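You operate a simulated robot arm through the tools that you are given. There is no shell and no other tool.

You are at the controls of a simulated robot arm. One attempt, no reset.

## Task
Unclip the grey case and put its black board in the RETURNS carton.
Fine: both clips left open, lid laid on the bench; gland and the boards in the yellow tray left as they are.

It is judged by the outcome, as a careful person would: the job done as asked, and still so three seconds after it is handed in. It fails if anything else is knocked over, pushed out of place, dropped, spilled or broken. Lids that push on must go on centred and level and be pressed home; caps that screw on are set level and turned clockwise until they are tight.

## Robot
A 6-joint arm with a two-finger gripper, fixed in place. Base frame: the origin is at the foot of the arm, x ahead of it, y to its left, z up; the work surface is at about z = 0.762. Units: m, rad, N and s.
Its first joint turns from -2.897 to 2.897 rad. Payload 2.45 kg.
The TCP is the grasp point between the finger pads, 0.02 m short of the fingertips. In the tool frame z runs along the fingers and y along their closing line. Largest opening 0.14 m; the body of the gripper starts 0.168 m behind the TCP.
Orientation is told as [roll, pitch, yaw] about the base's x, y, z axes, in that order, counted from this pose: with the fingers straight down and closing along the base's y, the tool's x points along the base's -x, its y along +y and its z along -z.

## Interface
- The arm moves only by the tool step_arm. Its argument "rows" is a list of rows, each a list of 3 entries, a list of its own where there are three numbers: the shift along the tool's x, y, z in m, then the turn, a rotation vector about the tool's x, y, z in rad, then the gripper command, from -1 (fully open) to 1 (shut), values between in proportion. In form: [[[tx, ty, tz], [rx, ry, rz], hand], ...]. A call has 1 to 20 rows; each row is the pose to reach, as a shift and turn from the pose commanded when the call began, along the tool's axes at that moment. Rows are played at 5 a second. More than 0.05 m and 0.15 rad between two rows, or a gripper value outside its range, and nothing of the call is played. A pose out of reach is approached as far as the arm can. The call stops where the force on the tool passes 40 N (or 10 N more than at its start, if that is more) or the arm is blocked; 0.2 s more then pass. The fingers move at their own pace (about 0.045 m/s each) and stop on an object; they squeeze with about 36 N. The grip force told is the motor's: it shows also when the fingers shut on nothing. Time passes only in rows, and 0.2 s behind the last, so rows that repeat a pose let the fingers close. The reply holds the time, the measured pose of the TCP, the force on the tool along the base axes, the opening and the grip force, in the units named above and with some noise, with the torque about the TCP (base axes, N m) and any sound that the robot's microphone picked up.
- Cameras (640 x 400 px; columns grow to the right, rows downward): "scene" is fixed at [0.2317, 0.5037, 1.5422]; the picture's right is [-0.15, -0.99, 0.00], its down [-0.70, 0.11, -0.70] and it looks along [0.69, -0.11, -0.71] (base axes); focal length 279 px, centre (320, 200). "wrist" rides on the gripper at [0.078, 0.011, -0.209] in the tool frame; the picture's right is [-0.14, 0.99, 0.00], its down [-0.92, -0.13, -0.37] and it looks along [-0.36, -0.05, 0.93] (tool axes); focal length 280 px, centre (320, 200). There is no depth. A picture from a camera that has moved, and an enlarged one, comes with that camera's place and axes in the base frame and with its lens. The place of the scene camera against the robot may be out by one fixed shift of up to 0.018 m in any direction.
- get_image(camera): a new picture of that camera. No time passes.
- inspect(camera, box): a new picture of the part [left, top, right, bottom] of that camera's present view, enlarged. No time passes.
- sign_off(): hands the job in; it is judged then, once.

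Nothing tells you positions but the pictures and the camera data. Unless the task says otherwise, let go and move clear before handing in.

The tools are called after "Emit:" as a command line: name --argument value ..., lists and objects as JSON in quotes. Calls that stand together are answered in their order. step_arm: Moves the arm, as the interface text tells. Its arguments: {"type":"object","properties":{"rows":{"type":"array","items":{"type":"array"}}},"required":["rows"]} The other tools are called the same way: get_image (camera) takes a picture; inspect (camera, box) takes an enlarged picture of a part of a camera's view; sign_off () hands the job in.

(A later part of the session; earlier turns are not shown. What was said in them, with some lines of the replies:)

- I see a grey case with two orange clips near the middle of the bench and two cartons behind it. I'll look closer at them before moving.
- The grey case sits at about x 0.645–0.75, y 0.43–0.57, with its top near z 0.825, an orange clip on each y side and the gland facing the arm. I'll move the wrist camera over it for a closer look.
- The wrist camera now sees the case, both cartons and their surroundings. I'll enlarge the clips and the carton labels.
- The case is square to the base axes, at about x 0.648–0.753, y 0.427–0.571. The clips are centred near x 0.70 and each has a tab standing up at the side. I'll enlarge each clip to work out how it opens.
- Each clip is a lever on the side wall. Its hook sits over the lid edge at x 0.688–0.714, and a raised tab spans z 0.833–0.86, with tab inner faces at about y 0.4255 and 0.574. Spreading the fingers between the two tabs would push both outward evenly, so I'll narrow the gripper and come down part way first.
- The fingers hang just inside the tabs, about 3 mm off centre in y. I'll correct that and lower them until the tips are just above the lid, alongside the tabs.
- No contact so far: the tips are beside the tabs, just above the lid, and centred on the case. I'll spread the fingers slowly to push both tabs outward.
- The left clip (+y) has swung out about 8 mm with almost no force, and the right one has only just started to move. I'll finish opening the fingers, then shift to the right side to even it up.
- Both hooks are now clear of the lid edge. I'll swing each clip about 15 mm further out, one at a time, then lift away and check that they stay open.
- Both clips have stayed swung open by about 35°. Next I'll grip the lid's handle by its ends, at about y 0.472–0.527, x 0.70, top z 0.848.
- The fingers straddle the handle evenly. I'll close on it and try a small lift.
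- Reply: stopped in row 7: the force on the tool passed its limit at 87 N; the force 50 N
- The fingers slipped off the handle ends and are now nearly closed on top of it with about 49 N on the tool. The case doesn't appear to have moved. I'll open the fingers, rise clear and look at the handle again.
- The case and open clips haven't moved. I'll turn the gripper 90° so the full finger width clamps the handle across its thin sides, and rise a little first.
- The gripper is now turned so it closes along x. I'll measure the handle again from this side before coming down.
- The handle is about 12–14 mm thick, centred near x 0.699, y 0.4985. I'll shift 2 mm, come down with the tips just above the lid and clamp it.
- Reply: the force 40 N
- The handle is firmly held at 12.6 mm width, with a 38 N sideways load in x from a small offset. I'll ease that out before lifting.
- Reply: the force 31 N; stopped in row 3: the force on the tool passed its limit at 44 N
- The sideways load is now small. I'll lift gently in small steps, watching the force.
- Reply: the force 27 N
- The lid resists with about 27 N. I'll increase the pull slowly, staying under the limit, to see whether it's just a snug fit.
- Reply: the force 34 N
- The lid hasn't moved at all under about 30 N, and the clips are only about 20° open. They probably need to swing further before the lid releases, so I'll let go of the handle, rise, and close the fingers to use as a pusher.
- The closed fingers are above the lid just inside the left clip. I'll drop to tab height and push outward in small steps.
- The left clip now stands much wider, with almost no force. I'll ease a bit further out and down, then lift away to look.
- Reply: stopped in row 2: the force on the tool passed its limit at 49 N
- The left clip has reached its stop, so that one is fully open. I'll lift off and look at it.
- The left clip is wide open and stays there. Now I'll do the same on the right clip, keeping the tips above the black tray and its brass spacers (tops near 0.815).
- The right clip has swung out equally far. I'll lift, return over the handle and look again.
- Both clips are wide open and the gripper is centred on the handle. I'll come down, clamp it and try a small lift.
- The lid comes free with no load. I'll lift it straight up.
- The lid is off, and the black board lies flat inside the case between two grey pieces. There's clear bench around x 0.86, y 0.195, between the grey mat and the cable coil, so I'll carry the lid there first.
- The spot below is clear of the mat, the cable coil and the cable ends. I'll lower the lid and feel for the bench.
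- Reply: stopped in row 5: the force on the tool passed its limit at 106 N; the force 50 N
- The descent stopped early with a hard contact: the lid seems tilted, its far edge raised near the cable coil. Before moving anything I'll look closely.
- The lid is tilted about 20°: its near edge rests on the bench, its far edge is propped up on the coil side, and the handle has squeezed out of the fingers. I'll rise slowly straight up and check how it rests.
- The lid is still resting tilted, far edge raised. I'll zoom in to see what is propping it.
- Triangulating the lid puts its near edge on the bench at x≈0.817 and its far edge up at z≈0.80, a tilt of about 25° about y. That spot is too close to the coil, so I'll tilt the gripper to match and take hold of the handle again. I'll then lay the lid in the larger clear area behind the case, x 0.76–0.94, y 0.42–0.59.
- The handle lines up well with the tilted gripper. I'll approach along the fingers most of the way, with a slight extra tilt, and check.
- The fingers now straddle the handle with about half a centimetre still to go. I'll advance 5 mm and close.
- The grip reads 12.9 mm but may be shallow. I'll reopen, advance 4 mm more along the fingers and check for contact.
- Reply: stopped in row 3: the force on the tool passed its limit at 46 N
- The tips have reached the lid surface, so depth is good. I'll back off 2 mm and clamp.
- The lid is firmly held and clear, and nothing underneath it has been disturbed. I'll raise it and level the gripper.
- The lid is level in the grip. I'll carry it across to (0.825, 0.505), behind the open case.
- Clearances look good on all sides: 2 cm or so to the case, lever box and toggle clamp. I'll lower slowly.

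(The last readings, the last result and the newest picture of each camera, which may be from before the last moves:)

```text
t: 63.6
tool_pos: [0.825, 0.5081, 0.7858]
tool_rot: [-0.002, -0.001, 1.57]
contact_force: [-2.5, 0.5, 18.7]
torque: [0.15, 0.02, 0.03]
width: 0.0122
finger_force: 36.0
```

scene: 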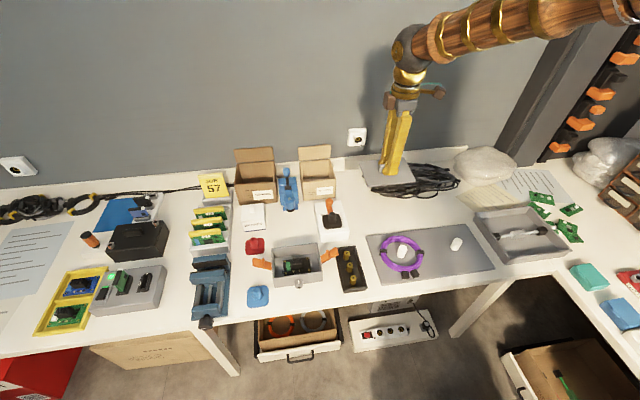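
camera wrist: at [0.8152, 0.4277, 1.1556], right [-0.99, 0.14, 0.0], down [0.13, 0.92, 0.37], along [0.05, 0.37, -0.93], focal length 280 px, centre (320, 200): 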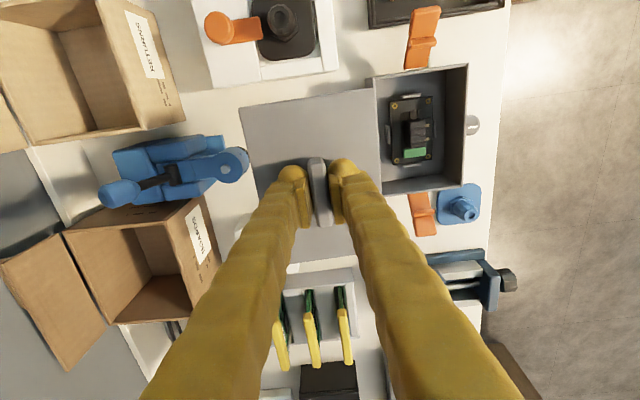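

The lid is on the bench with 19 N contact. I'll ease up 1 mm, open the fingers and rise clear.

Emit:
step_arm --rows '[[[0, 0, -0.001], [0, 0, 0], 1], [[0, 0, -0.0015], [0, 0, 0], 0.7], [[0, 0, -0.0015], [0, 0, 0], 0.4], [[0, 0, -0.0015], [0, 0, 0], 0.2], [[0, 0, -0.0015], [0, 0, 0], 0.2], [[0, 0, -0.02], [0, 0, 0], 0.2], [[0, 0, -0.06], [0, 0, 0], 0.2], [[0, 0, -0.1], [0, 0, 0], 0.2], [[0, 0, -0.14], [0, 0, 0], 0.2], [[0, 0, -0.18], [0, 0, 0], 0.2], [[0, 0, -0.22], [0, 0, 0], 0.2]]'

Emit:
get_image --camera "scene"

Emit:
get_image --camera "wrist"

```text
t: 66.0
tool_pos: [0.825, 0.5057, 1.0067]
tool_rot: [0.0, -0.001, 1.572]
contact_force: [-0.3, 0.7, -0.4]
torque: [0.02, 0.05, -0.01]
width: 0.0559
finger_force: 0.1
```

```text
taken
```

scene: 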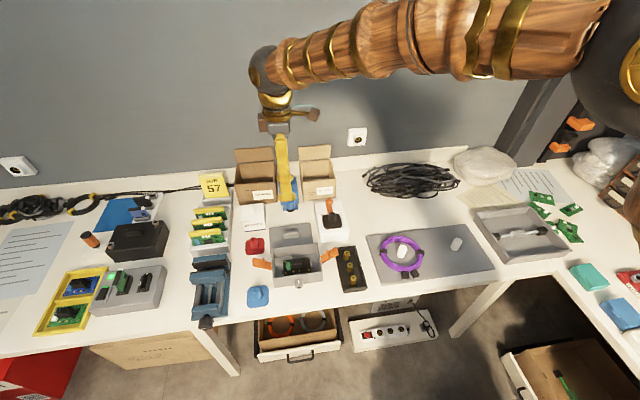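

```text
taken
camera wrist: at [0.8145, 0.4261, 1.2151], right [-0.99, 0.14, 0.0], down [0.13, 0.92, 0.37], along [0.05, 0.37, -0.93], focal length 280 px, centre (320, 200)
```

wrist: 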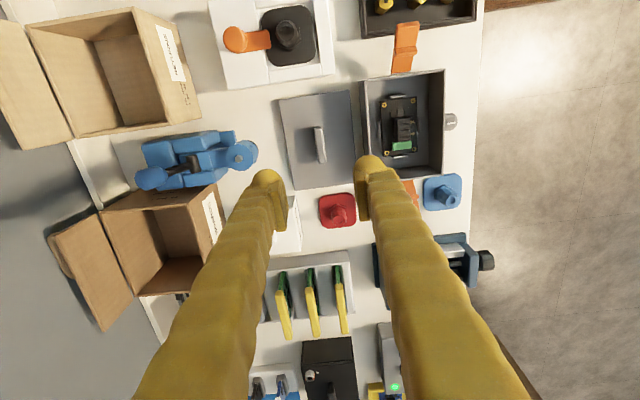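

The lid lies flat on the bench behind the case and the coil looks as it did at the start. Now I'll inspect the board, its surroundings in the case, and the RETURNS carton.

Emit:
inspect --camera "scene" --box '[265, 240, 333, 290]'

Emit:
inspect --camera "wrist" --box '[355, 65, 455, 180]'

Emit:
inspect --camera "wrist" --box '[0, 0, 220, 150]'

Emit:
inspect --camera "scene" --box '[285, 135, 355, 205]'

```text
8.00 times, centred on (299, 265) of scene
camera zoom: at [0.2317, 0.5037, 1.5422], right [-0.15, -0.99, 0.0], down [-0.7, 0.11, -0.7], along [0.69, -0.11, -0.71], focal length 2233 px, centre (488, -320)
```

zoom: 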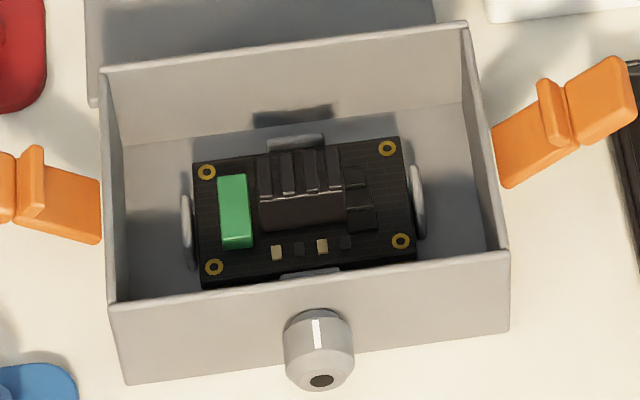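

```text
3.48 times, centred on (405, 122) of wrist
camera zoom: at [0.8145, 0.4261, 1.2151], right [-0.99, 0.14, 0.0], down [0.13, 0.92, 0.37], along [0.05, 0.37, -0.93], focal length 975 px, centre (24, 470)
```

zoom: 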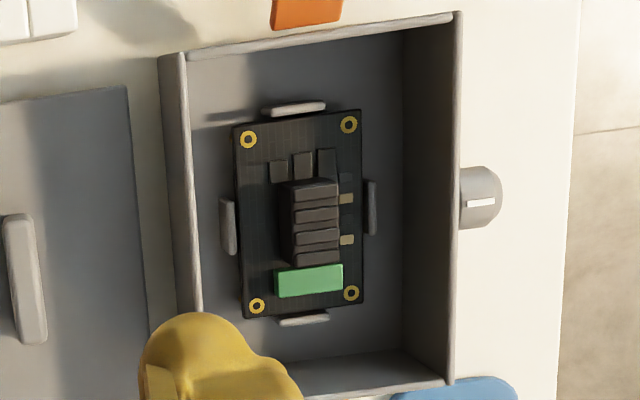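

```text
2.67 times, centred on (110, 75) of wrist
camera zoom: at [0.8145, 0.4261, 1.2151], right [-0.99, 0.14, 0.0], down [0.13, 0.92, 0.37], along [0.05, 0.37, -0.93], focal length 748 px, centre (880, 533)
```

zoom: 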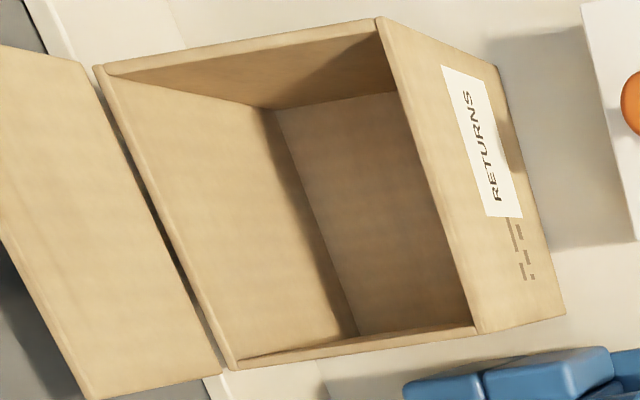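

```text
5.71 times, centred on (320, 170) of scene
camera zoom: at [0.2317, 0.5037, 1.5422], right [-0.15, -0.99, 0.0], down [-0.7, 0.11, -0.7], along [0.69, -0.11, -0.71], focal length 1595 px, centre (320, 371)
```

zoom: 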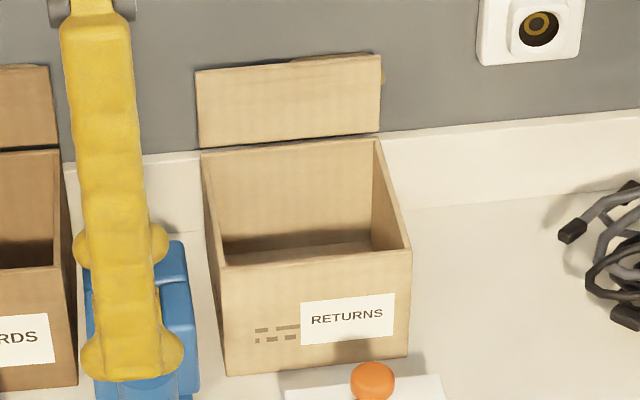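

The board sits level on the case centre at (0.7005, 0.4995), located by four low ribs. Its black finned block, about 20 mm in x, 36 mm in y, top z≈0.803, makes a good grip in the present finger orientation. I'll move over it and check alignment.

Emit:
step_arm --rows '[[[0, 0.04, 0], [0, 0, 0], 0.37], [[0.003, 0.08, 0], [0, 0, 0], 0.37], [[0.006, 0.1245, 0], [0, 0, 0], 0.37], [[0.006, 0.1245, 0.04], [0, 0, 0], 0.37], [[0.006, 0.1245, 0.08], [0, 0, 0], 0.37], [[0.006, 0.1245, 0.11], [0, 0, 0], 0.37], [[0.006, 0.1245, 0.11], [0, 0, 0], 0.37]]'

Emit:
inspect --camera "wrist" --box '[200, 40, 440, 220]'

Emit:
inspect --camera "scene" --box '[265, 230, 333, 290]'

```text
t: 67.6
tool_pos: [0.7004, 0.5019, 0.8954]
tool_rot: [-0.002, -0.002, 1.571]
contact_force: [0.0, -0.4, -0.8]
torque: [0.0, -0.01, -0.03]
width: 0.0441
finger_force: 0.0
```

```text
2.22 times, centred on (320, 130) of wrist
camera zoom: at [0.6896, 0.422, 1.1036], right [-0.99, 0.14, 0.0], down [0.13, 0.92, 0.37], along [0.05, 0.37, -0.93], focal length 623 px, centre (320, 356)
```

zoom: 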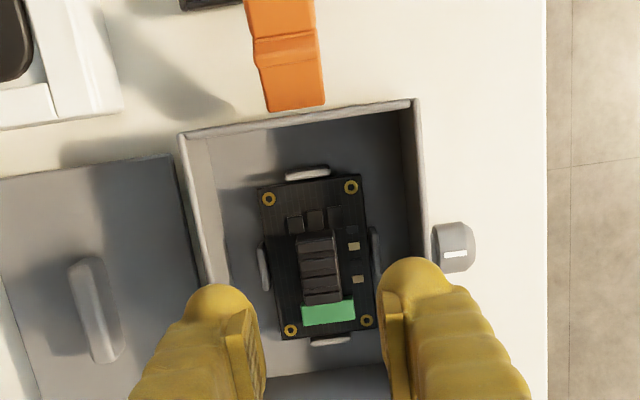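

```text
6.67 times, centred on (299, 260) of scene
camera zoom: at [0.2317, 0.5037, 1.5422], right [-0.15, -0.99, 0.0], down [-0.7, 0.11, -0.7], along [0.69, -0.11, -0.71], focal length 1861 px, centre (460, -200)
```

zoom: 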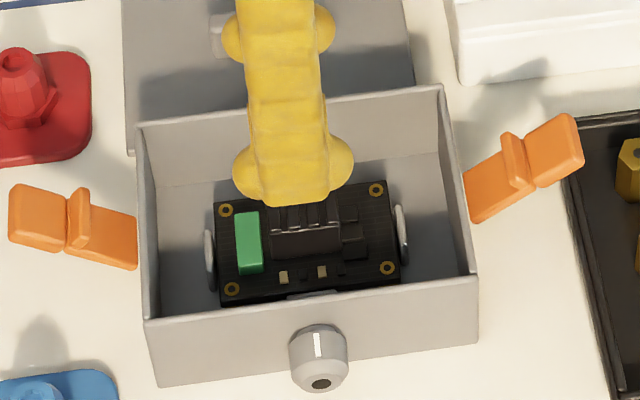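

The block is within 3 mm of the finger centre. I'll make that correction and descend carefully so the tips stop about 6 mm above the board, then close.

Emit:
step_arm --rows '[[[0.003, 0.001, 0.03], [0, 0, 0], 0.37], [[0.003, 0.001, 0.06], [0, 0, 0], 0.37], [[0.003, 0.001, 0.075], [0, 0, 0], 0.37], [[0.003, 0.001, 0.083], [0, 0, 0], 0.37], [[0.003, 0.001, 0.089], [0, 0, 0], 0.37], [[0.003, 0.001, 0.089], [0, 0, 0], 0.37]]'

Emit:
inspect --camera "wrist" --box '[200, 40, 440, 220]'

Emit:
inspect --camera "scene" --box '[265, 230, 333, 290]'

```text
t: 69.0
tool_pos: [0.6984, 0.4991, 0.8064]
tool_rot: [0.0, -0.002, 1.57]
contact_force: [0.7, -0.6, -0.6]
torque: [-0.04, 0.02, 0.01]
width: 0.0444
finger_force: 0.1
```

```text
2.22 times, centred on (320, 130) of wrist
camera zoom: at [0.6883, 0.4186, 1.0144], right [-0.99, 0.14, 0.0], down [0.13, 0.92, 0.37], along [0.05, 0.37, -0.93], focal length 623 px, centre (320, 356)
```

zoom: 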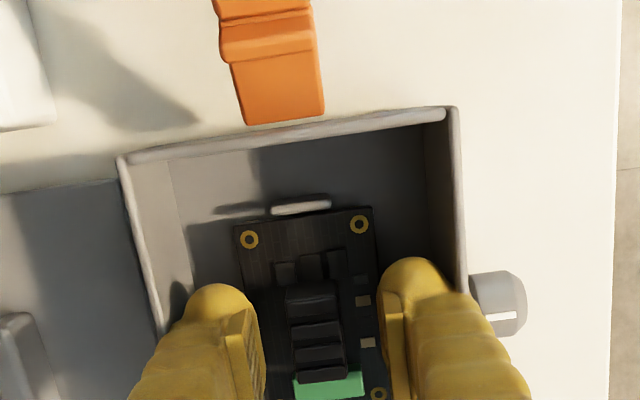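

```text
6.67 times, centred on (299, 260) of scene
camera zoom: at [0.2317, 0.5037, 1.5422], right [-0.15, -0.99, 0.0], down [-0.7, 0.11, -0.7], along [0.69, -0.11, -0.71], focal length 1861 px, centre (460, -200)
```

zoom: 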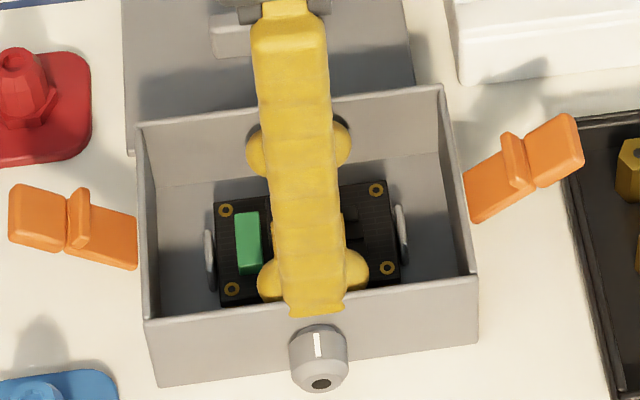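

No contact, and the block is centred between the pads. I'll close on it.

Emit:
step_arm --rows '[[[0, 0, 0], [0, 0, 0], 0.6], [[0, 0, 0], [0, 0, 0], 0.7], [[0, 0, 0], [0, 0, 0], 0.8], [[0, 0, 0], [0, 0, 0], 1], [[0, 0, 0], [0, 0, 0], 1], [[0, 0, 0], [0, 0, 0], 1]]'

Emit:
inspect --camera "wrist" --box '[200, 40, 440, 220]'

```text
t: 70.4
tool_pos: [0.6987, 0.4979, 0.8051]
tool_rot: [0.0, 0.0, 1.572]
contact_force: [1.0, -0.3, 0.2]
torque: [0.02, 0.02, -0.03]
width: 0.0182
finger_force: 35.5
```

```text
2.22 times, centred on (320, 130) of wrist
camera zoom: at [0.6883, 0.4186, 1.0145], right [-0.99, 0.14, 0.0], down [0.13, 0.92, 0.37], along [0.05, 0.37, -0.93], focal length 623 px, centre (320, 356)
```

zoom: 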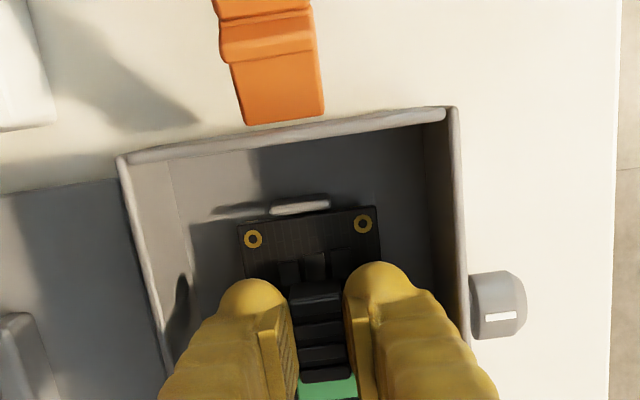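

The block is held at 18 mm width with no side load. I'll lift slowly and watch the force.

Emit:
step_arm --rows '[[[0, 0, -0.002], [0, 0, 0], 1], [[0, 0, -0.005], [0, 0, 0], 1], [[0, 0, -0.01], [0, 0, 0], 1], [[0, 0, -0.015], [0, 0, 0], 1], [[0, 0, -0.02], [0, 0, 0], 1]]'

Emit:
inspect --camera "scene" --box '[265, 230, 333, 290]'

```text
t: 71.6
tool_pos: [0.7012, 0.4984, 0.8264]
tool_rot: [0.0, -0.001, 1.57]
contact_force: [0.1, -0.2, -0.7]
torque: [-0.05, -0.01, 0.02]
width: 0.0184
finger_force: 36.5
```

```text
6.67 times, centred on (299, 260) of scene
camera zoom: at [0.2317, 0.5037, 1.5422], right [-0.15, -0.99, 0.0], down [-0.7, 0.11, -0.7], along [0.69, -0.11, -0.71], focal length 1861 px, centre (460, -200)
```

zoom: 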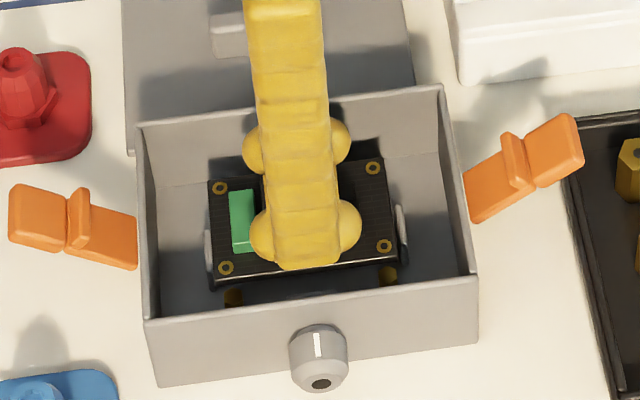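

The board comes up cleanly off its brass standoffs. I'll raise it well clear.

Emit:
step_arm --rows '[[[0, 0, -0.015], [0, 0, 0], 1], [[0, 0, -0.035], [0, 0, 0], 1], [[0, 0, -0.06], [0, 0, 0], 1], [[0, 0, -0.09], [0, 0, 0], 1], [[0, 0, -0.12], [0, 0, 0], 1], [[0, 0, -0.15], [0, 0, 0], 1], [[0, 0, -0.18], [0, 0, 0], 1], [[0, 0, -0.21], [0, 0, 0], 1], [[0, 0, -0.23], [0, 0, 0], 1]]'

Emit:
get_image --camera "scene"

Emit:
inspect --camera "scene" --box '[230, 150, 350, 290]'

Emit:
get_image --camera "wrist"

```text
t: 73.6
tool_pos: [0.6983, 0.499, 1.0561]
tool_rot: [-0.001, 0.0, 1.571]
contact_force: [-0.1, 0.4, -0.4]
torque: [0.0, 0.04, 0.01]
width: 0.0187
finger_force: 36.1
```

```text
taken
```

scene: 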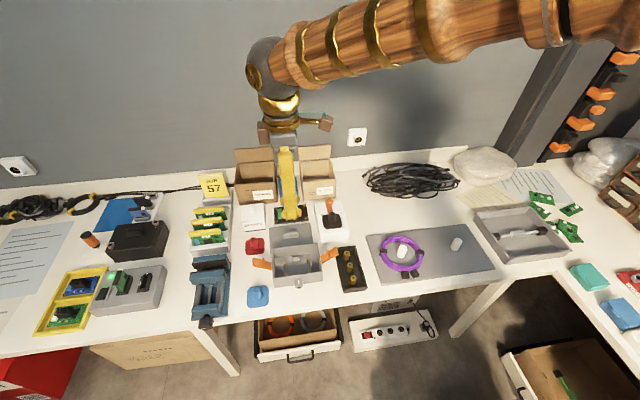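

```text
2.86 times, centred on (290, 220) of scene
camera zoom: at [0.2317, 0.5037, 1.5422], right [-0.15, -0.99, 0.0], down [-0.7, 0.11, -0.7], along [0.69, -0.11, -0.71], focal length 798 px, centre (406, 143)
```

zoom: 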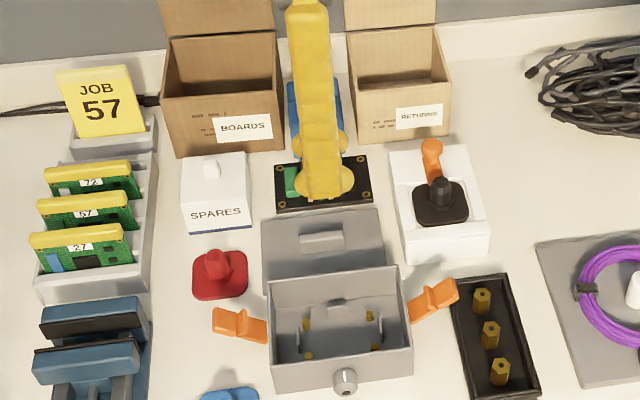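

```text
taken
camera wrist: at [0.6889, 0.4192, 1.2644], right [-0.99, 0.14, 0.0], down [0.13, 0.92, 0.37], along [0.05, 0.37, -0.93], focal length 280 px, centre (320, 200)
```

wrist: 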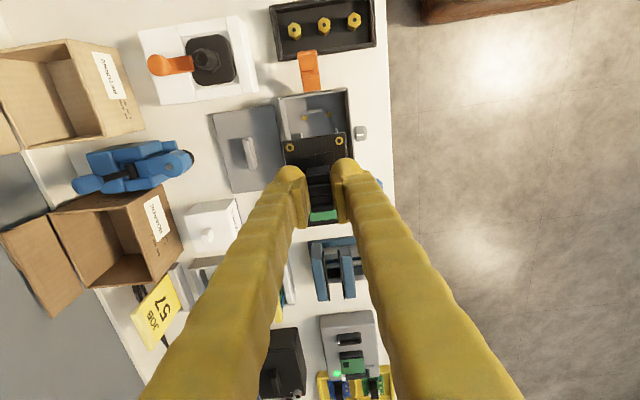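

The board is held securely above everything. I'll turn the gripper back to yaw 0 so the fingers sit side by side when reaching into the RETURNS carton, which is at x 1.00–1.12, y 0.32–0.44, rim z≈0.862.

Emit:
step_arm --rows '[[[0, 0, 0], [0, 0, 0.13], 1], [[0, 0, 0], [0, 0, 0.26], 1], [[0, 0, 0], [0, 0, 0.39], 1], [[0, 0, 0], [0, 0, 0.52], 1], [[0, 0, 0], [0, 0, 0.65], 1], [[0, 0, 0], [0, 0, 0.78], 1], [[0, 0, 0], [0, 0, 0.91], 1], [[0, 0, 0], [0, 0, 1.04], 1], [[0, 0, 0], [0, 0, 1.17], 1], [[0, 0, 0], [0, 0, 1.3], 1], [[0, 0, 0], [0, 0, 1.43], 1], [[0, 0, 0], [0, 0, 1.5708], 1], [[0, 0, 0], [0, 0, 1.5708], 1]]'

Emit:
get_image --camera "wrist"

```text
t: 76.4
tool_pos: [0.6991, 0.4983, 1.0554]
tool_rot: [0.001, -0.003, -0.002]
contact_force: [0.5, -0.2, -1.2]
torque: [0.03, 0.0, 0.03]
width: 0.0184
finger_force: 35.8
```

```text
taken
camera wrist: at [0.6216, 0.5079, 1.2645], right [0.14, 0.99, 0.0], down [0.92, -0.13, 0.37], along [0.37, -0.05, -0.93], focal length 280 px, centre (320, 200)
```

wrist: 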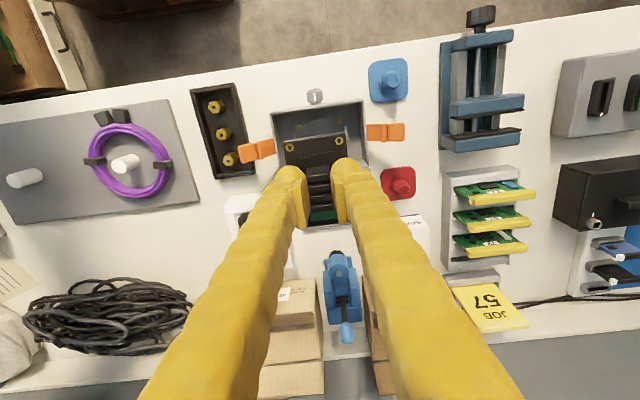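

Emit:
step_arm --rows '[[[-0.03, -0.02, 0], [0, 0, 0], 1], [[-0.06, -0.04, 0], [0, 0, 0], 1], [[-0.09, -0.06, 0], [0, 0, 0], 1], [[-0.12, -0.08, 0], [0, 0, 0], 1], [[-0.15, -0.1, 0], [0, 0, 0], 1], [[-0.18, -0.1175, 0], [0, 0, 0], 1], [[-0.18, -0.1175, 0], [0, 0, 0], 1]]'

Emit:
get_image --camera "wrist"

Emit:
get_image --camera "scene"

```text
t: 78.0
tool_pos: [0.8791, 0.3812, 1.0577]
tool_rot: [0.001, -0.003, 0.001]
contact_force: [0.1, 0.2, -0.6]
torque: [-0.03, 0.0, 0.04]
width: 0.0184
finger_force: 35.8
```

```text
taken
camera wrist: at [0.8008, 0.3915, 1.2656], right [0.14, 0.99, 0.0], down [0.92, -0.13, 0.37], along [0.37, -0.05, -0.93], focal length 280 px, centre (320, 200)
```

wrist: 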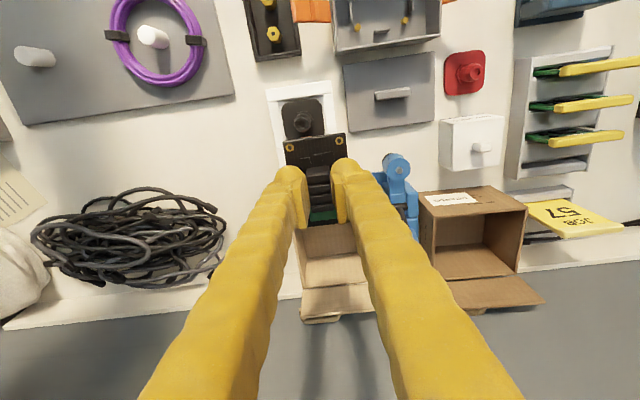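

```text
taken
```

scene: 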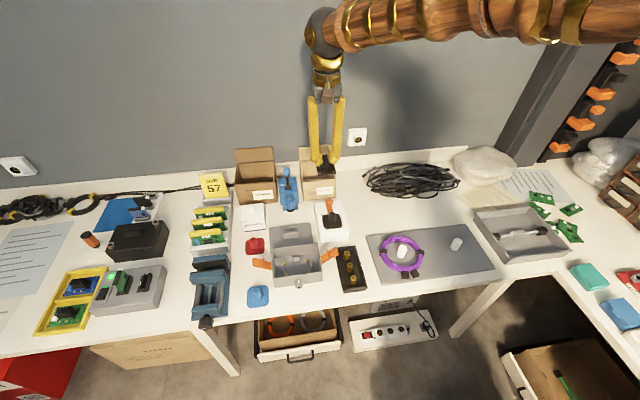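

The arm reaches this point level. Next I'll tilt the fingers outward in stages while moving toward the carton, high above its rim, and check that the pose is actually achieved.

Emit:
step_arm --rows '[[[-0.024, 0.0005, 0], [0, -0.1, 0], 1], [[-0.048, 0.001, 0], [0, -0.2, 0], 1], [[-0.072, 0.001, 0.005], [0, -0.3, 0], 1], [[-0.096, 0.001, 0.01], [0, -0.4, 0], 1], [[-0.12, 0.001, 0.02], [0, -0.5, 0], 1], [[-0.12, 0.001, 0.02], [0, -0.5, 0], 1]]'

Emit:
get_image --camera "wrist"

Emit:
inspect --camera "scene" --box '[270, 100, 370, 220]'

```text
t: 79.4
tool_pos: [0.9989, 0.3823, 1.035]
tool_rot: [0.002, -0.501, -0.002]
contact_force: [0.3, 0.4, -1.8]
torque: [0.03, 0.03, -0.02]
width: 0.0187
finger_force: 35.9
```

```text
taken
camera wrist: at [0.8301, 0.3914, 1.1813], right [0.12, 0.99, 0.07], down [0.63, -0.13, 0.77], along [0.77, -0.05, -0.64], focal length 280 px, centre (320, 200)
```

wrist: 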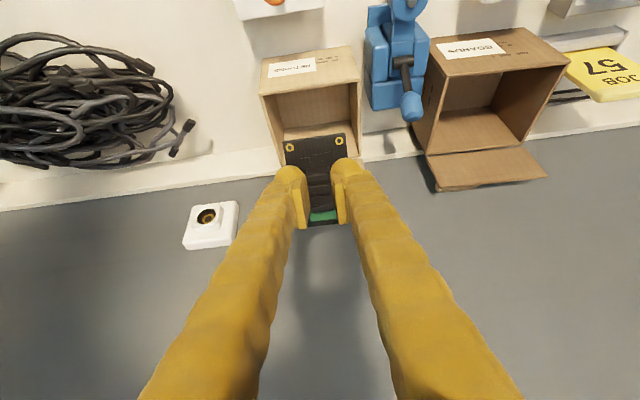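

```text
3.33 times, centred on (320, 160) of scene
camera zoom: at [0.2317, 0.5037, 1.5422], right [-0.15, -0.99, 0.0], down [-0.7, 0.11, -0.7], along [0.69, -0.11, -0.71], focal length 930 px, centre (320, 333)
```

zoom: 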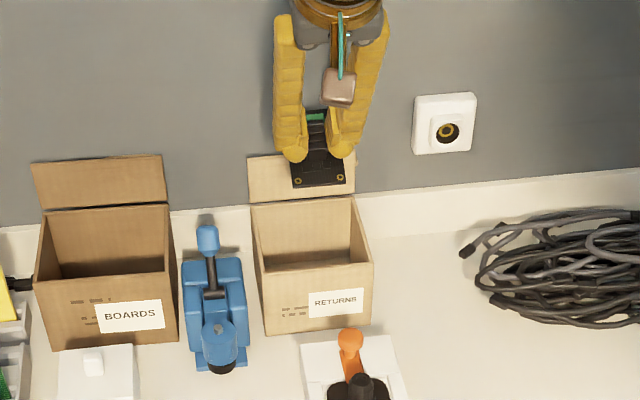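

The tilted pose was reached exactly, with the board pointing toward the carton. I'll move out over the carton opening, still above the rim, and check reach again.

Emit:
step_arm --rows '[[[-0.017, 0, 0.0093], [0, 0, 0], 1], [[-0.034, 0, 0.0185], [0, 0, 0], 1], [[-0.0509, 0, 0.0278], [0, 0, 0], 1], [[-0.037, 0, 0.053], [0, 0, 0], 1], [[-0.0236, 0, 0.0778], [0, 0, 0], 1], [[-0.0102, 0, 0.1024], [0, 0, 0], 1], [[-0.0102, 0, 0.1024], [0, 0, 0], 1]]'

Emit:
get_image --camera "wrist"

Emit:
inspect --camera "scene" --box '[270, 130, 370, 210]'

```text
t: 81.0
tool_pos: [1.0561, 0.3837, 0.9518]
tool_rot: [0.002, -0.5, -0.002]
contact_force: [0.1, 0.4, 0.1]
torque: [-0.01, -0.01, -0.02]
width: 0.0184
finger_force: 36.2
```

```text
taken
camera wrist: at [0.8888, 0.392, 1.098], right [0.12, 0.99, 0.07], down [0.63, -0.13, 0.77], along [0.77, -0.05, -0.64], focal length 280 px, centre (320, 200)
```

wrist: 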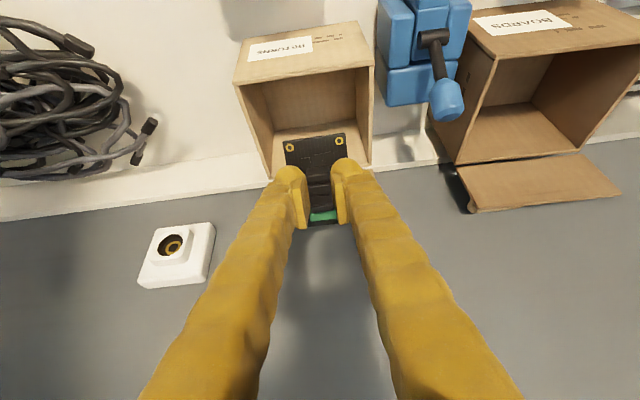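

```text
5.00 times, centred on (320, 170) of scene
camera zoom: at [0.2317, 0.5037, 1.5422], right [-0.15, -0.99, 0.0], down [-0.7, 0.11, -0.7], along [0.69, -0.11, -0.71], focal length 1396 px, centre (320, 350)
```

zoom: 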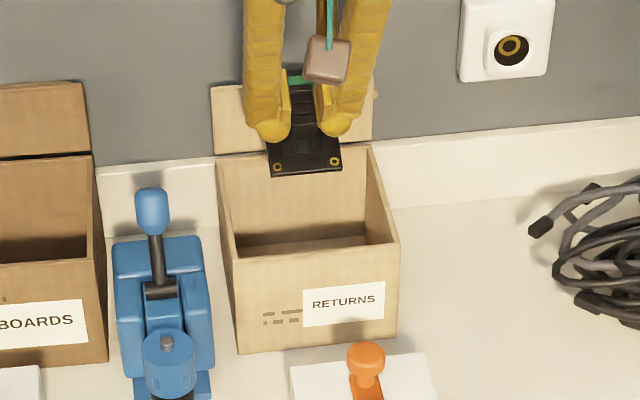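

The arm reaches this comfortably. The carton's opening measures x≈1.006–1.11, y≈0.323–0.438, so the board fits with a few millimetres to spare front and back. I'll lower straight down in stages.

Emit:
step_arm --rows '[[[0.0072, 0, 0.0142], [0, 0, 0], 1], [[0.0172, 0, 0.0318], [0, 0, 0], 1], [[0.0272, 0, 0.0494], [0, 0, 0], 1], [[0.0372, 0, 0.067], [0, 0, 0], 1], [[0.0401, 0, 0.0714], [0, 0, 0], 1], [[0.0401, 0, 0.0714], [0, 0, 0], 1]]'

Emit:
get_image --camera "wrist"

Emit:
inspect --camera "scene" --box '[280, 140, 360, 205]'

```text
t: 82.4
tool_pos: [1.0567, 0.3807, 0.8696]
tool_rot: [0.0, -0.502, -0.001]
contact_force: [0.4, 0.7, -1.4]
torque: [0.01, 0.0, -0.03]
width: 0.0183
finger_force: 35.4
```

```text
taken
camera wrist: at [0.8882, 0.3907, 1.0152], right [0.12, 0.99, 0.07], down [0.63, -0.13, 0.77], along [0.77, -0.05, -0.64], focal length 280 px, centre (320, 200)
```

wrist: 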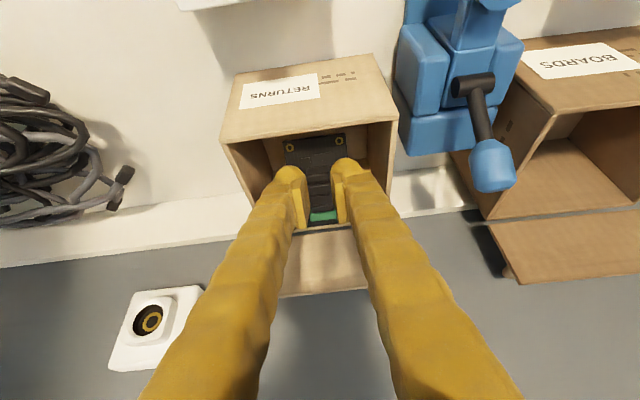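

```text
6.15 times, centred on (320, 172) of scene
camera zoom: at [0.2317, 0.5037, 1.5422], right [-0.15, -0.99, 0.0], down [-0.7, 0.11, -0.7], along [0.69, -0.11, -0.71], focal length 1718 px, centre (320, 369)
```

zoom: 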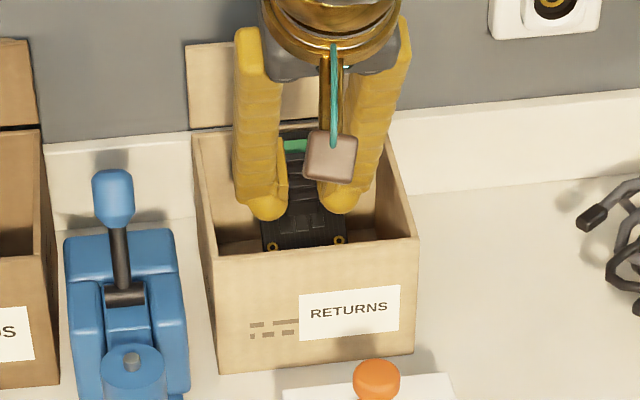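

The board is inside the opening with clearance at both ends. I'll continue slowly down another 4.5 cm, watching the force.

Emit:
step_arm --rows '[[[0.0048, 0, 0.0088], [0, 0, 0], 1], [[0.0096, 0, 0.0176], [0, 0, 0], 1], [[0.0144, 0, 0.0264], [0, 0, 0], 1], [[0.0188, 0, 0.0335], [0, 0, 0], 1], [[0.0224, 0, 0.039], [0, 0, 0], 1], [[0.0224, 0, 0.039], [0, 0, 0], 1]]'

Emit:
get_image --camera "wrist"

Emit:
inspect --camera "scene" --box '[280, 140, 360, 205]'

```text
t: 83.8
tool_pos: [1.0554, 0.3805, 0.8252]
tool_rot: [0.001, -0.5, -0.002]
contact_force: [-0.7, -0.5, -0.9]
torque: [-0.01, 0.0, -0.01]
width: 0.0186
finger_force: 35.8
```

```text
taken
camera wrist: at [0.8865, 0.3906, 0.9704], right [0.12, 0.99, 0.07], down [0.63, -0.13, 0.77], along [0.77, -0.05, -0.64], focal length 280 px, centre (320, 200)
```

wrist: 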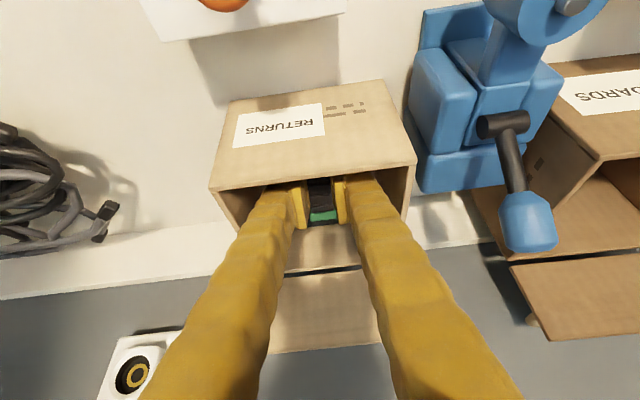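

```text
6.15 times, centred on (320, 172) of scene
camera zoom: at [0.2317, 0.5037, 1.5422], right [-0.15, -0.99, 0.0], down [-0.7, 0.11, -0.7], along [0.69, -0.11, -0.71], focal length 1718 px, centre (320, 369)
```

zoom: 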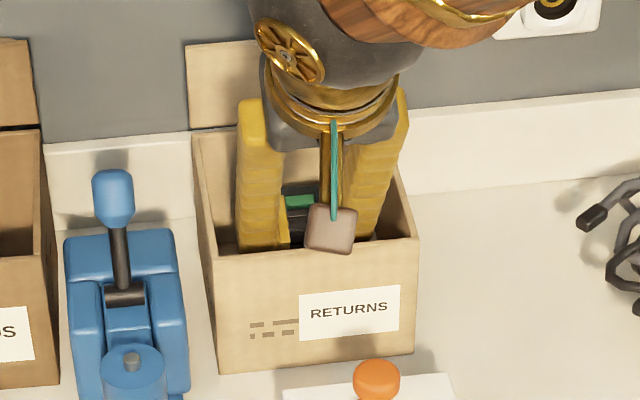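

Still no contact, and the board is well below the rim. I'll go about 12 mm lower so the board's near edge is almost on the carton floor.

Emit:
step_arm --rows '[[[0.001, 0, 0.003], [0, 0, 0], 1], [[0.002, 0, 0.006], [0, 0, 0], 1], [[0.003, 0, 0.009], [0, 0, 0], 1], [[0.0039, 0, 0.0115], [0, 0, 0], 1], [[0.0039, 0, 0.0115], [0, 0, 0], 1]]'

```text
t: 85.0
tool_pos: [1.0569, 0.3814, 0.8137]
tool_rot: [0.003, -0.501, -0.002]
contact_force: [0.1, -0.2, -0.5]
torque: [0.0, 0.02, -0.02]
width: 0.0186
finger_force: 35.9
```

The board's near edge should be a few millimetres off the floor. I'll open the fingers just enough to release it and let it settle.

Emit:
step_arm --rows '[[[0, 0, 0], [0, 0, 0], 0.7], [[0, 0, 0], [0, 0, 0], 0.55], [[0, 0, 0], [0, 0, 0], 0.43], [[0, 0, 0], [0, 0, 0], 0.43], [[0, 0, 0], [0, 0, 0], 0.43]]'

Emit:
get_image --camera "wrist"

Emit:
inspect --camera "scene" --box '[280, 140, 360, 205]'

```text
t: 86.2
tool_pos: [1.0573, 0.381, 0.8134]
tool_rot: [0.001, -0.502, -0.001]
contact_force: [-0.5, -0.4, 0.7]
torque: [0.01, 0.0, 0.0]
width: 0.0402
finger_force: 0.1
```

```text
taken
camera wrist: at [0.8887, 0.3907, 0.9585], right [0.12, 0.99, 0.07], down [0.63, -0.13, 0.77], along [0.77, -0.05, -0.64], focal length 280 px, centre (320, 200)
```

wrist: 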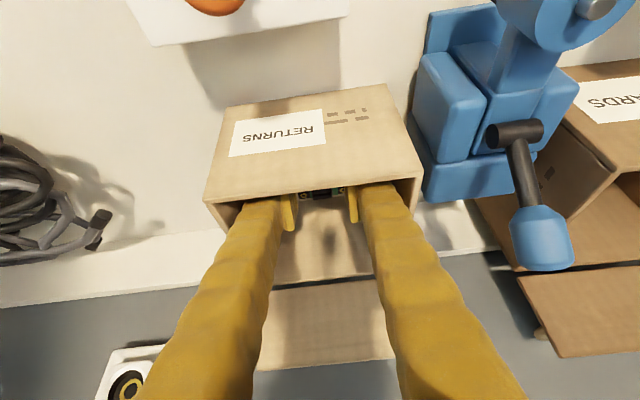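

```text
6.15 times, centred on (320, 172) of scene
camera zoom: at [0.2317, 0.5037, 1.5422], right [-0.15, -0.99, 0.0], down [-0.7, 0.11, -0.7], along [0.69, -0.11, -0.71], focal length 1718 px, centre (320, 369)
```

zoom: 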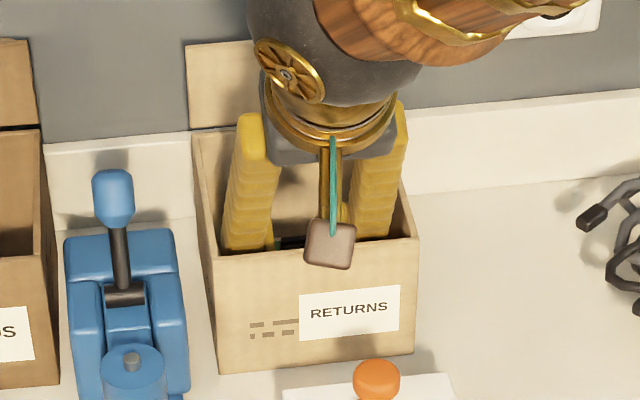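

The board has settled onto the carton floor. I'll withdraw straight up the way I came in.

Emit:
step_arm --rows '[[[-0.0048, 0, -0.0088], [0, 0, 0], 0.43], [[-0.0144, 0, -0.0263], [0, 0, 0], 0.43], [[-0.0287, 0, -0.0527], [0, 0, 0], 0.43], [[-0.0479, 0, -0.0878], [0, 0, 0], 0.43], [[-0.0671, 0, -0.1229], [0, 0, 0], 0.43], [[-0.0862, 0, -0.158], [0, 0, 0], 0.43], [[-0.0862, 0, -0.158], [0, 0, 0], 0.43]]'

Emit:
get_image --camera "wrist"

Emit:
inspect --camera "scene" --box '[280, 140, 360, 205]'

```text
t: 87.8
tool_pos: [1.0575, 0.3816, 0.9931]
tool_rot: [0.002, -0.501, -0.002]
contact_force: [0.2, -0.1, 0.3]
torque: [0.03, -0.02, 0.0]
width: 0.0401
finger_force: 0.0
```

```text
taken
camera wrist: at [0.8888, 0.3907, 1.1391], right [0.12, 0.99, 0.07], down [0.63, -0.13, 0.77], along [0.77, -0.05, -0.64], focal length 280 px, centre (320, 200)
```

wrist: 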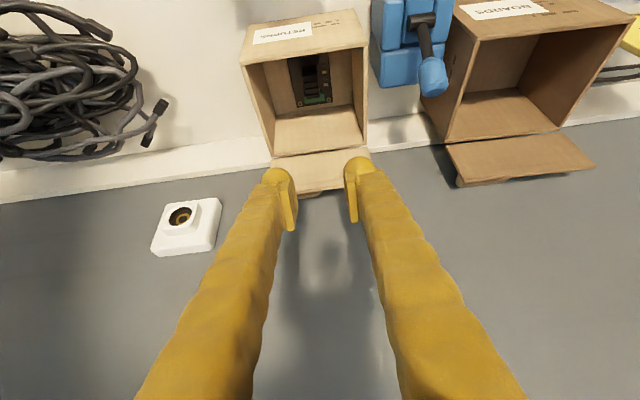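

```text
6.15 times, centred on (320, 172) of scene
camera zoom: at [0.2317, 0.5037, 1.5422], right [-0.15, -0.99, 0.0], down [-0.7, 0.11, -0.7], along [0.69, -0.11, -0.71], focal length 1718 px, centre (320, 369)
```

zoom: 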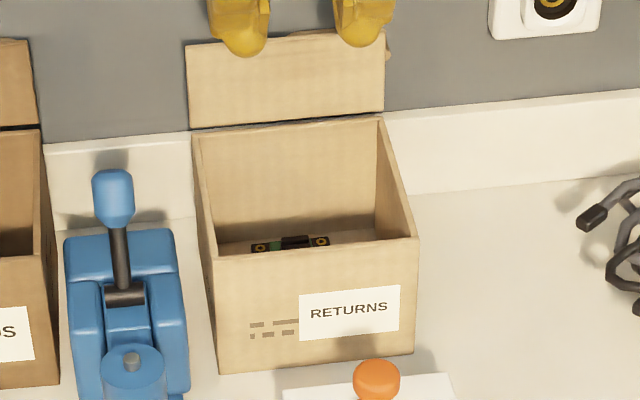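

The black board is lying in the RETURNS carton. I'll level the gripper, move away, and check the whole scene.

Emit:
step_arm --rows '[[[0.018, 0, -0.0232], [0, 0.05, 0], 0.43], [[0.04, 0, -0.0463], [0, 0.15, 0], 0.43], [[0.065, 0, -0.0694], [0, 0.25, 0], 0.43], [[0.086, 0, -0.0926], [0, 0.35, 0], 0.43], [[0.108, 0, -0.1158], [0, 0.45, 0], 0.43], [[0.1293, 0, -0.1389], [0, 0.5, 0], 0.0], [[0.1293, 0, -0.1389], [0, 0.5, 0], 0.0]]'

Emit:
get_image --camera "scene"

Emit:
get_image --camera "wrist"

```text
t: 89.4
tool_pos: [0.8747, 0.381, 1.0512]
tool_rot: [0.001, 0.001, 0.001]
contact_force: [0.2, 0.5, 0.6]
torque: [0.01, 0.0, -0.01]
width: 0.0702
finger_force: 0.0
```

```text
taken
```

scene: 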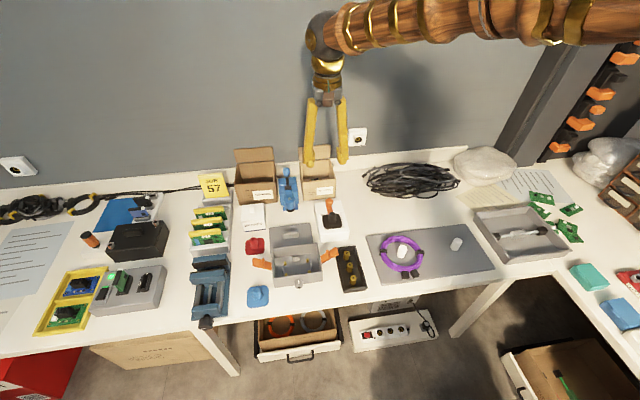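

```text
taken
camera wrist: at [0.7975, 0.3903, 1.2603], right [0.14, 0.99, 0.0], down [0.92, -0.13, 0.37], along [0.37, -0.05, -0.93], focal length 280 px, centre (320, 200)
```

wrist: 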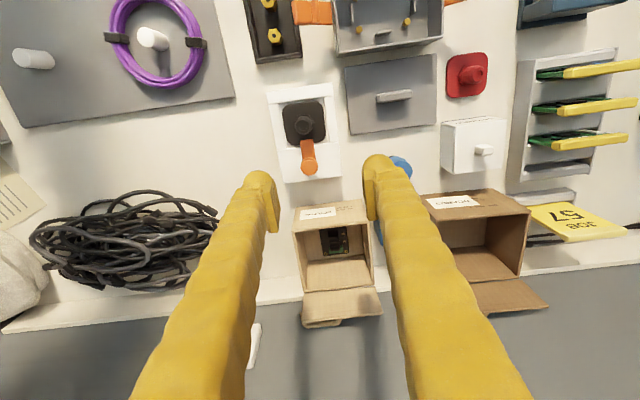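

All as wanted so far. I'll return the arm to about its starting position, clear of everything, and take final looks.

Emit:
step_arm --rows '[[[0.02, -0.02, -0.02], [0, 0, 0], 0.0], [[0.045, -0.045, -0.04], [0, 0, 0], 0.0], [[0.07, -0.07, -0.06], [0, 0, 0], -0.3], [[0.095, -0.1, -0.08], [0, 0, 0], -0.5], [[0.12, -0.13, -0.1], [0, 0, 0], -0.8], [[0.145, -0.16, -0.12], [0, 0, 0], -1], [[0.17, -0.19, -0.135], [0, 0, 0], -1], [[0.195, -0.22, -0.135], [0, 0, 0], -1], [[0.22, -0.25, -0.135], [0, 0, 0], -1], [[0.228, -0.27, -0.135], [0, 0, 0], -1], [[0.228, -0.27, -0.135], [0, 0, 0], -1]]'

Emit:
get_image --camera "scene"

Emit:
inspect --camera "scene" --box '[230, 140, 360, 290]'

Emit:
inspect --camera "scene" --box '[335, 150, 475, 290]'

```text
t: 91.8
tool_pos: [0.6483, 0.1126, 1.1876]
tool_rot: [0.002, -0.002, 0.0]
contact_force: [-0.3, -0.8, -0.2]
torque: [-0.01, 0.02, -0.02]
width: 0.1401
finger_force: 0.1
```

```text
taken
```

scene: 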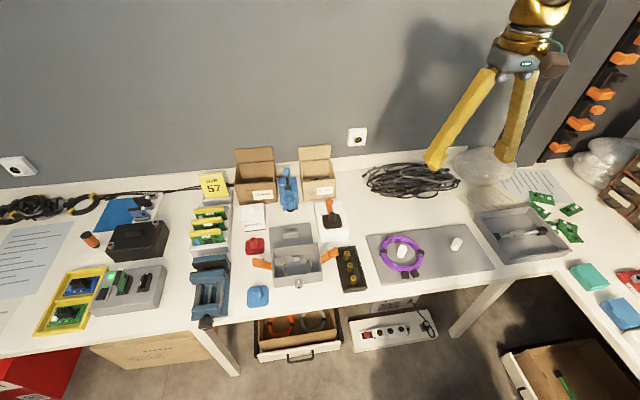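

```text
2.67 times, centred on (295, 215) of scene
camera zoom: at [0.2317, 0.5037, 1.5422], right [-0.15, -0.99, 0.0], down [-0.7, 0.11, -0.7], along [0.69, -0.11, -0.71], focal length 744 px, centre (387, 160)
```

zoom: 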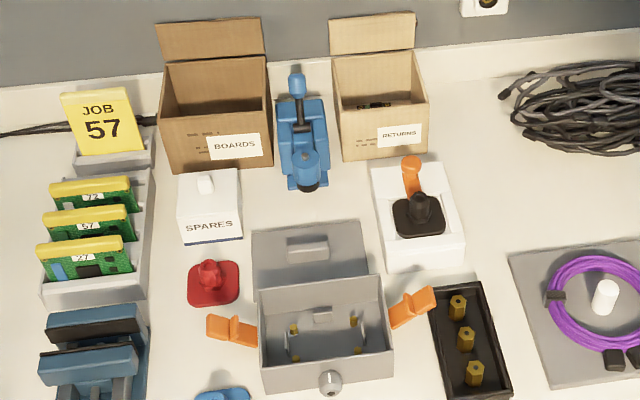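

```text
2.86 times, centred on (405, 220) of scene
camera zoom: at [0.2317, 0.5037, 1.5422], right [-0.15, -0.99, 0.0], down [-0.7, 0.11, -0.7], along [0.69, -0.11, -0.71], focal length 798 px, centre (77, 143)
```

zoom: 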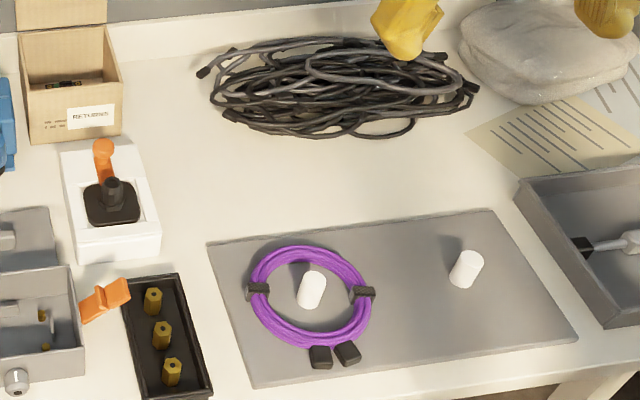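

Everything checks out:
- **Clips and case:** both clips are open and the empty case hasn't moved, with its gland untouched.
- **Lid:** it lies flat on the bench.
- **Board:** it is in the RETURNS carton.
- **Other items:** the boards in the yellow tray and everything else are where they were.

The arm is clear, so I'm handing in.

Emit:
sign_off

```text
The job is handed in.
```

The grey case is unclipped and its black board is lying in the RETURNS carton; I've handed the job in. Both clips are open and the lid lies flat on the bench behind the case. The gland and the boards in the yellow tray were not touched.

- **First lid spot:** I first tried to set the lid down near the cable coil. It stopped early with a hard contact of about 106 N, tipped, and came out of the fingers. I picked it up again and laid it behind the case instead. In the pictures the coil looks the same as at the start.
- **Other force stops:** The arm also stopped at its force limit a few times. The largest was 87 N, when the fingers slipped off the lid handle because the clips weren't yet open far enough. I saw no marks and nothing moved in the pictures.
- **Board release:** The RETURNS carton was too far to reach with the gripper level, so I let the board go at a tilt inside it. One edge was about a centimetre or less off the floor and the far edge a few centimetres up; it then settled flat.
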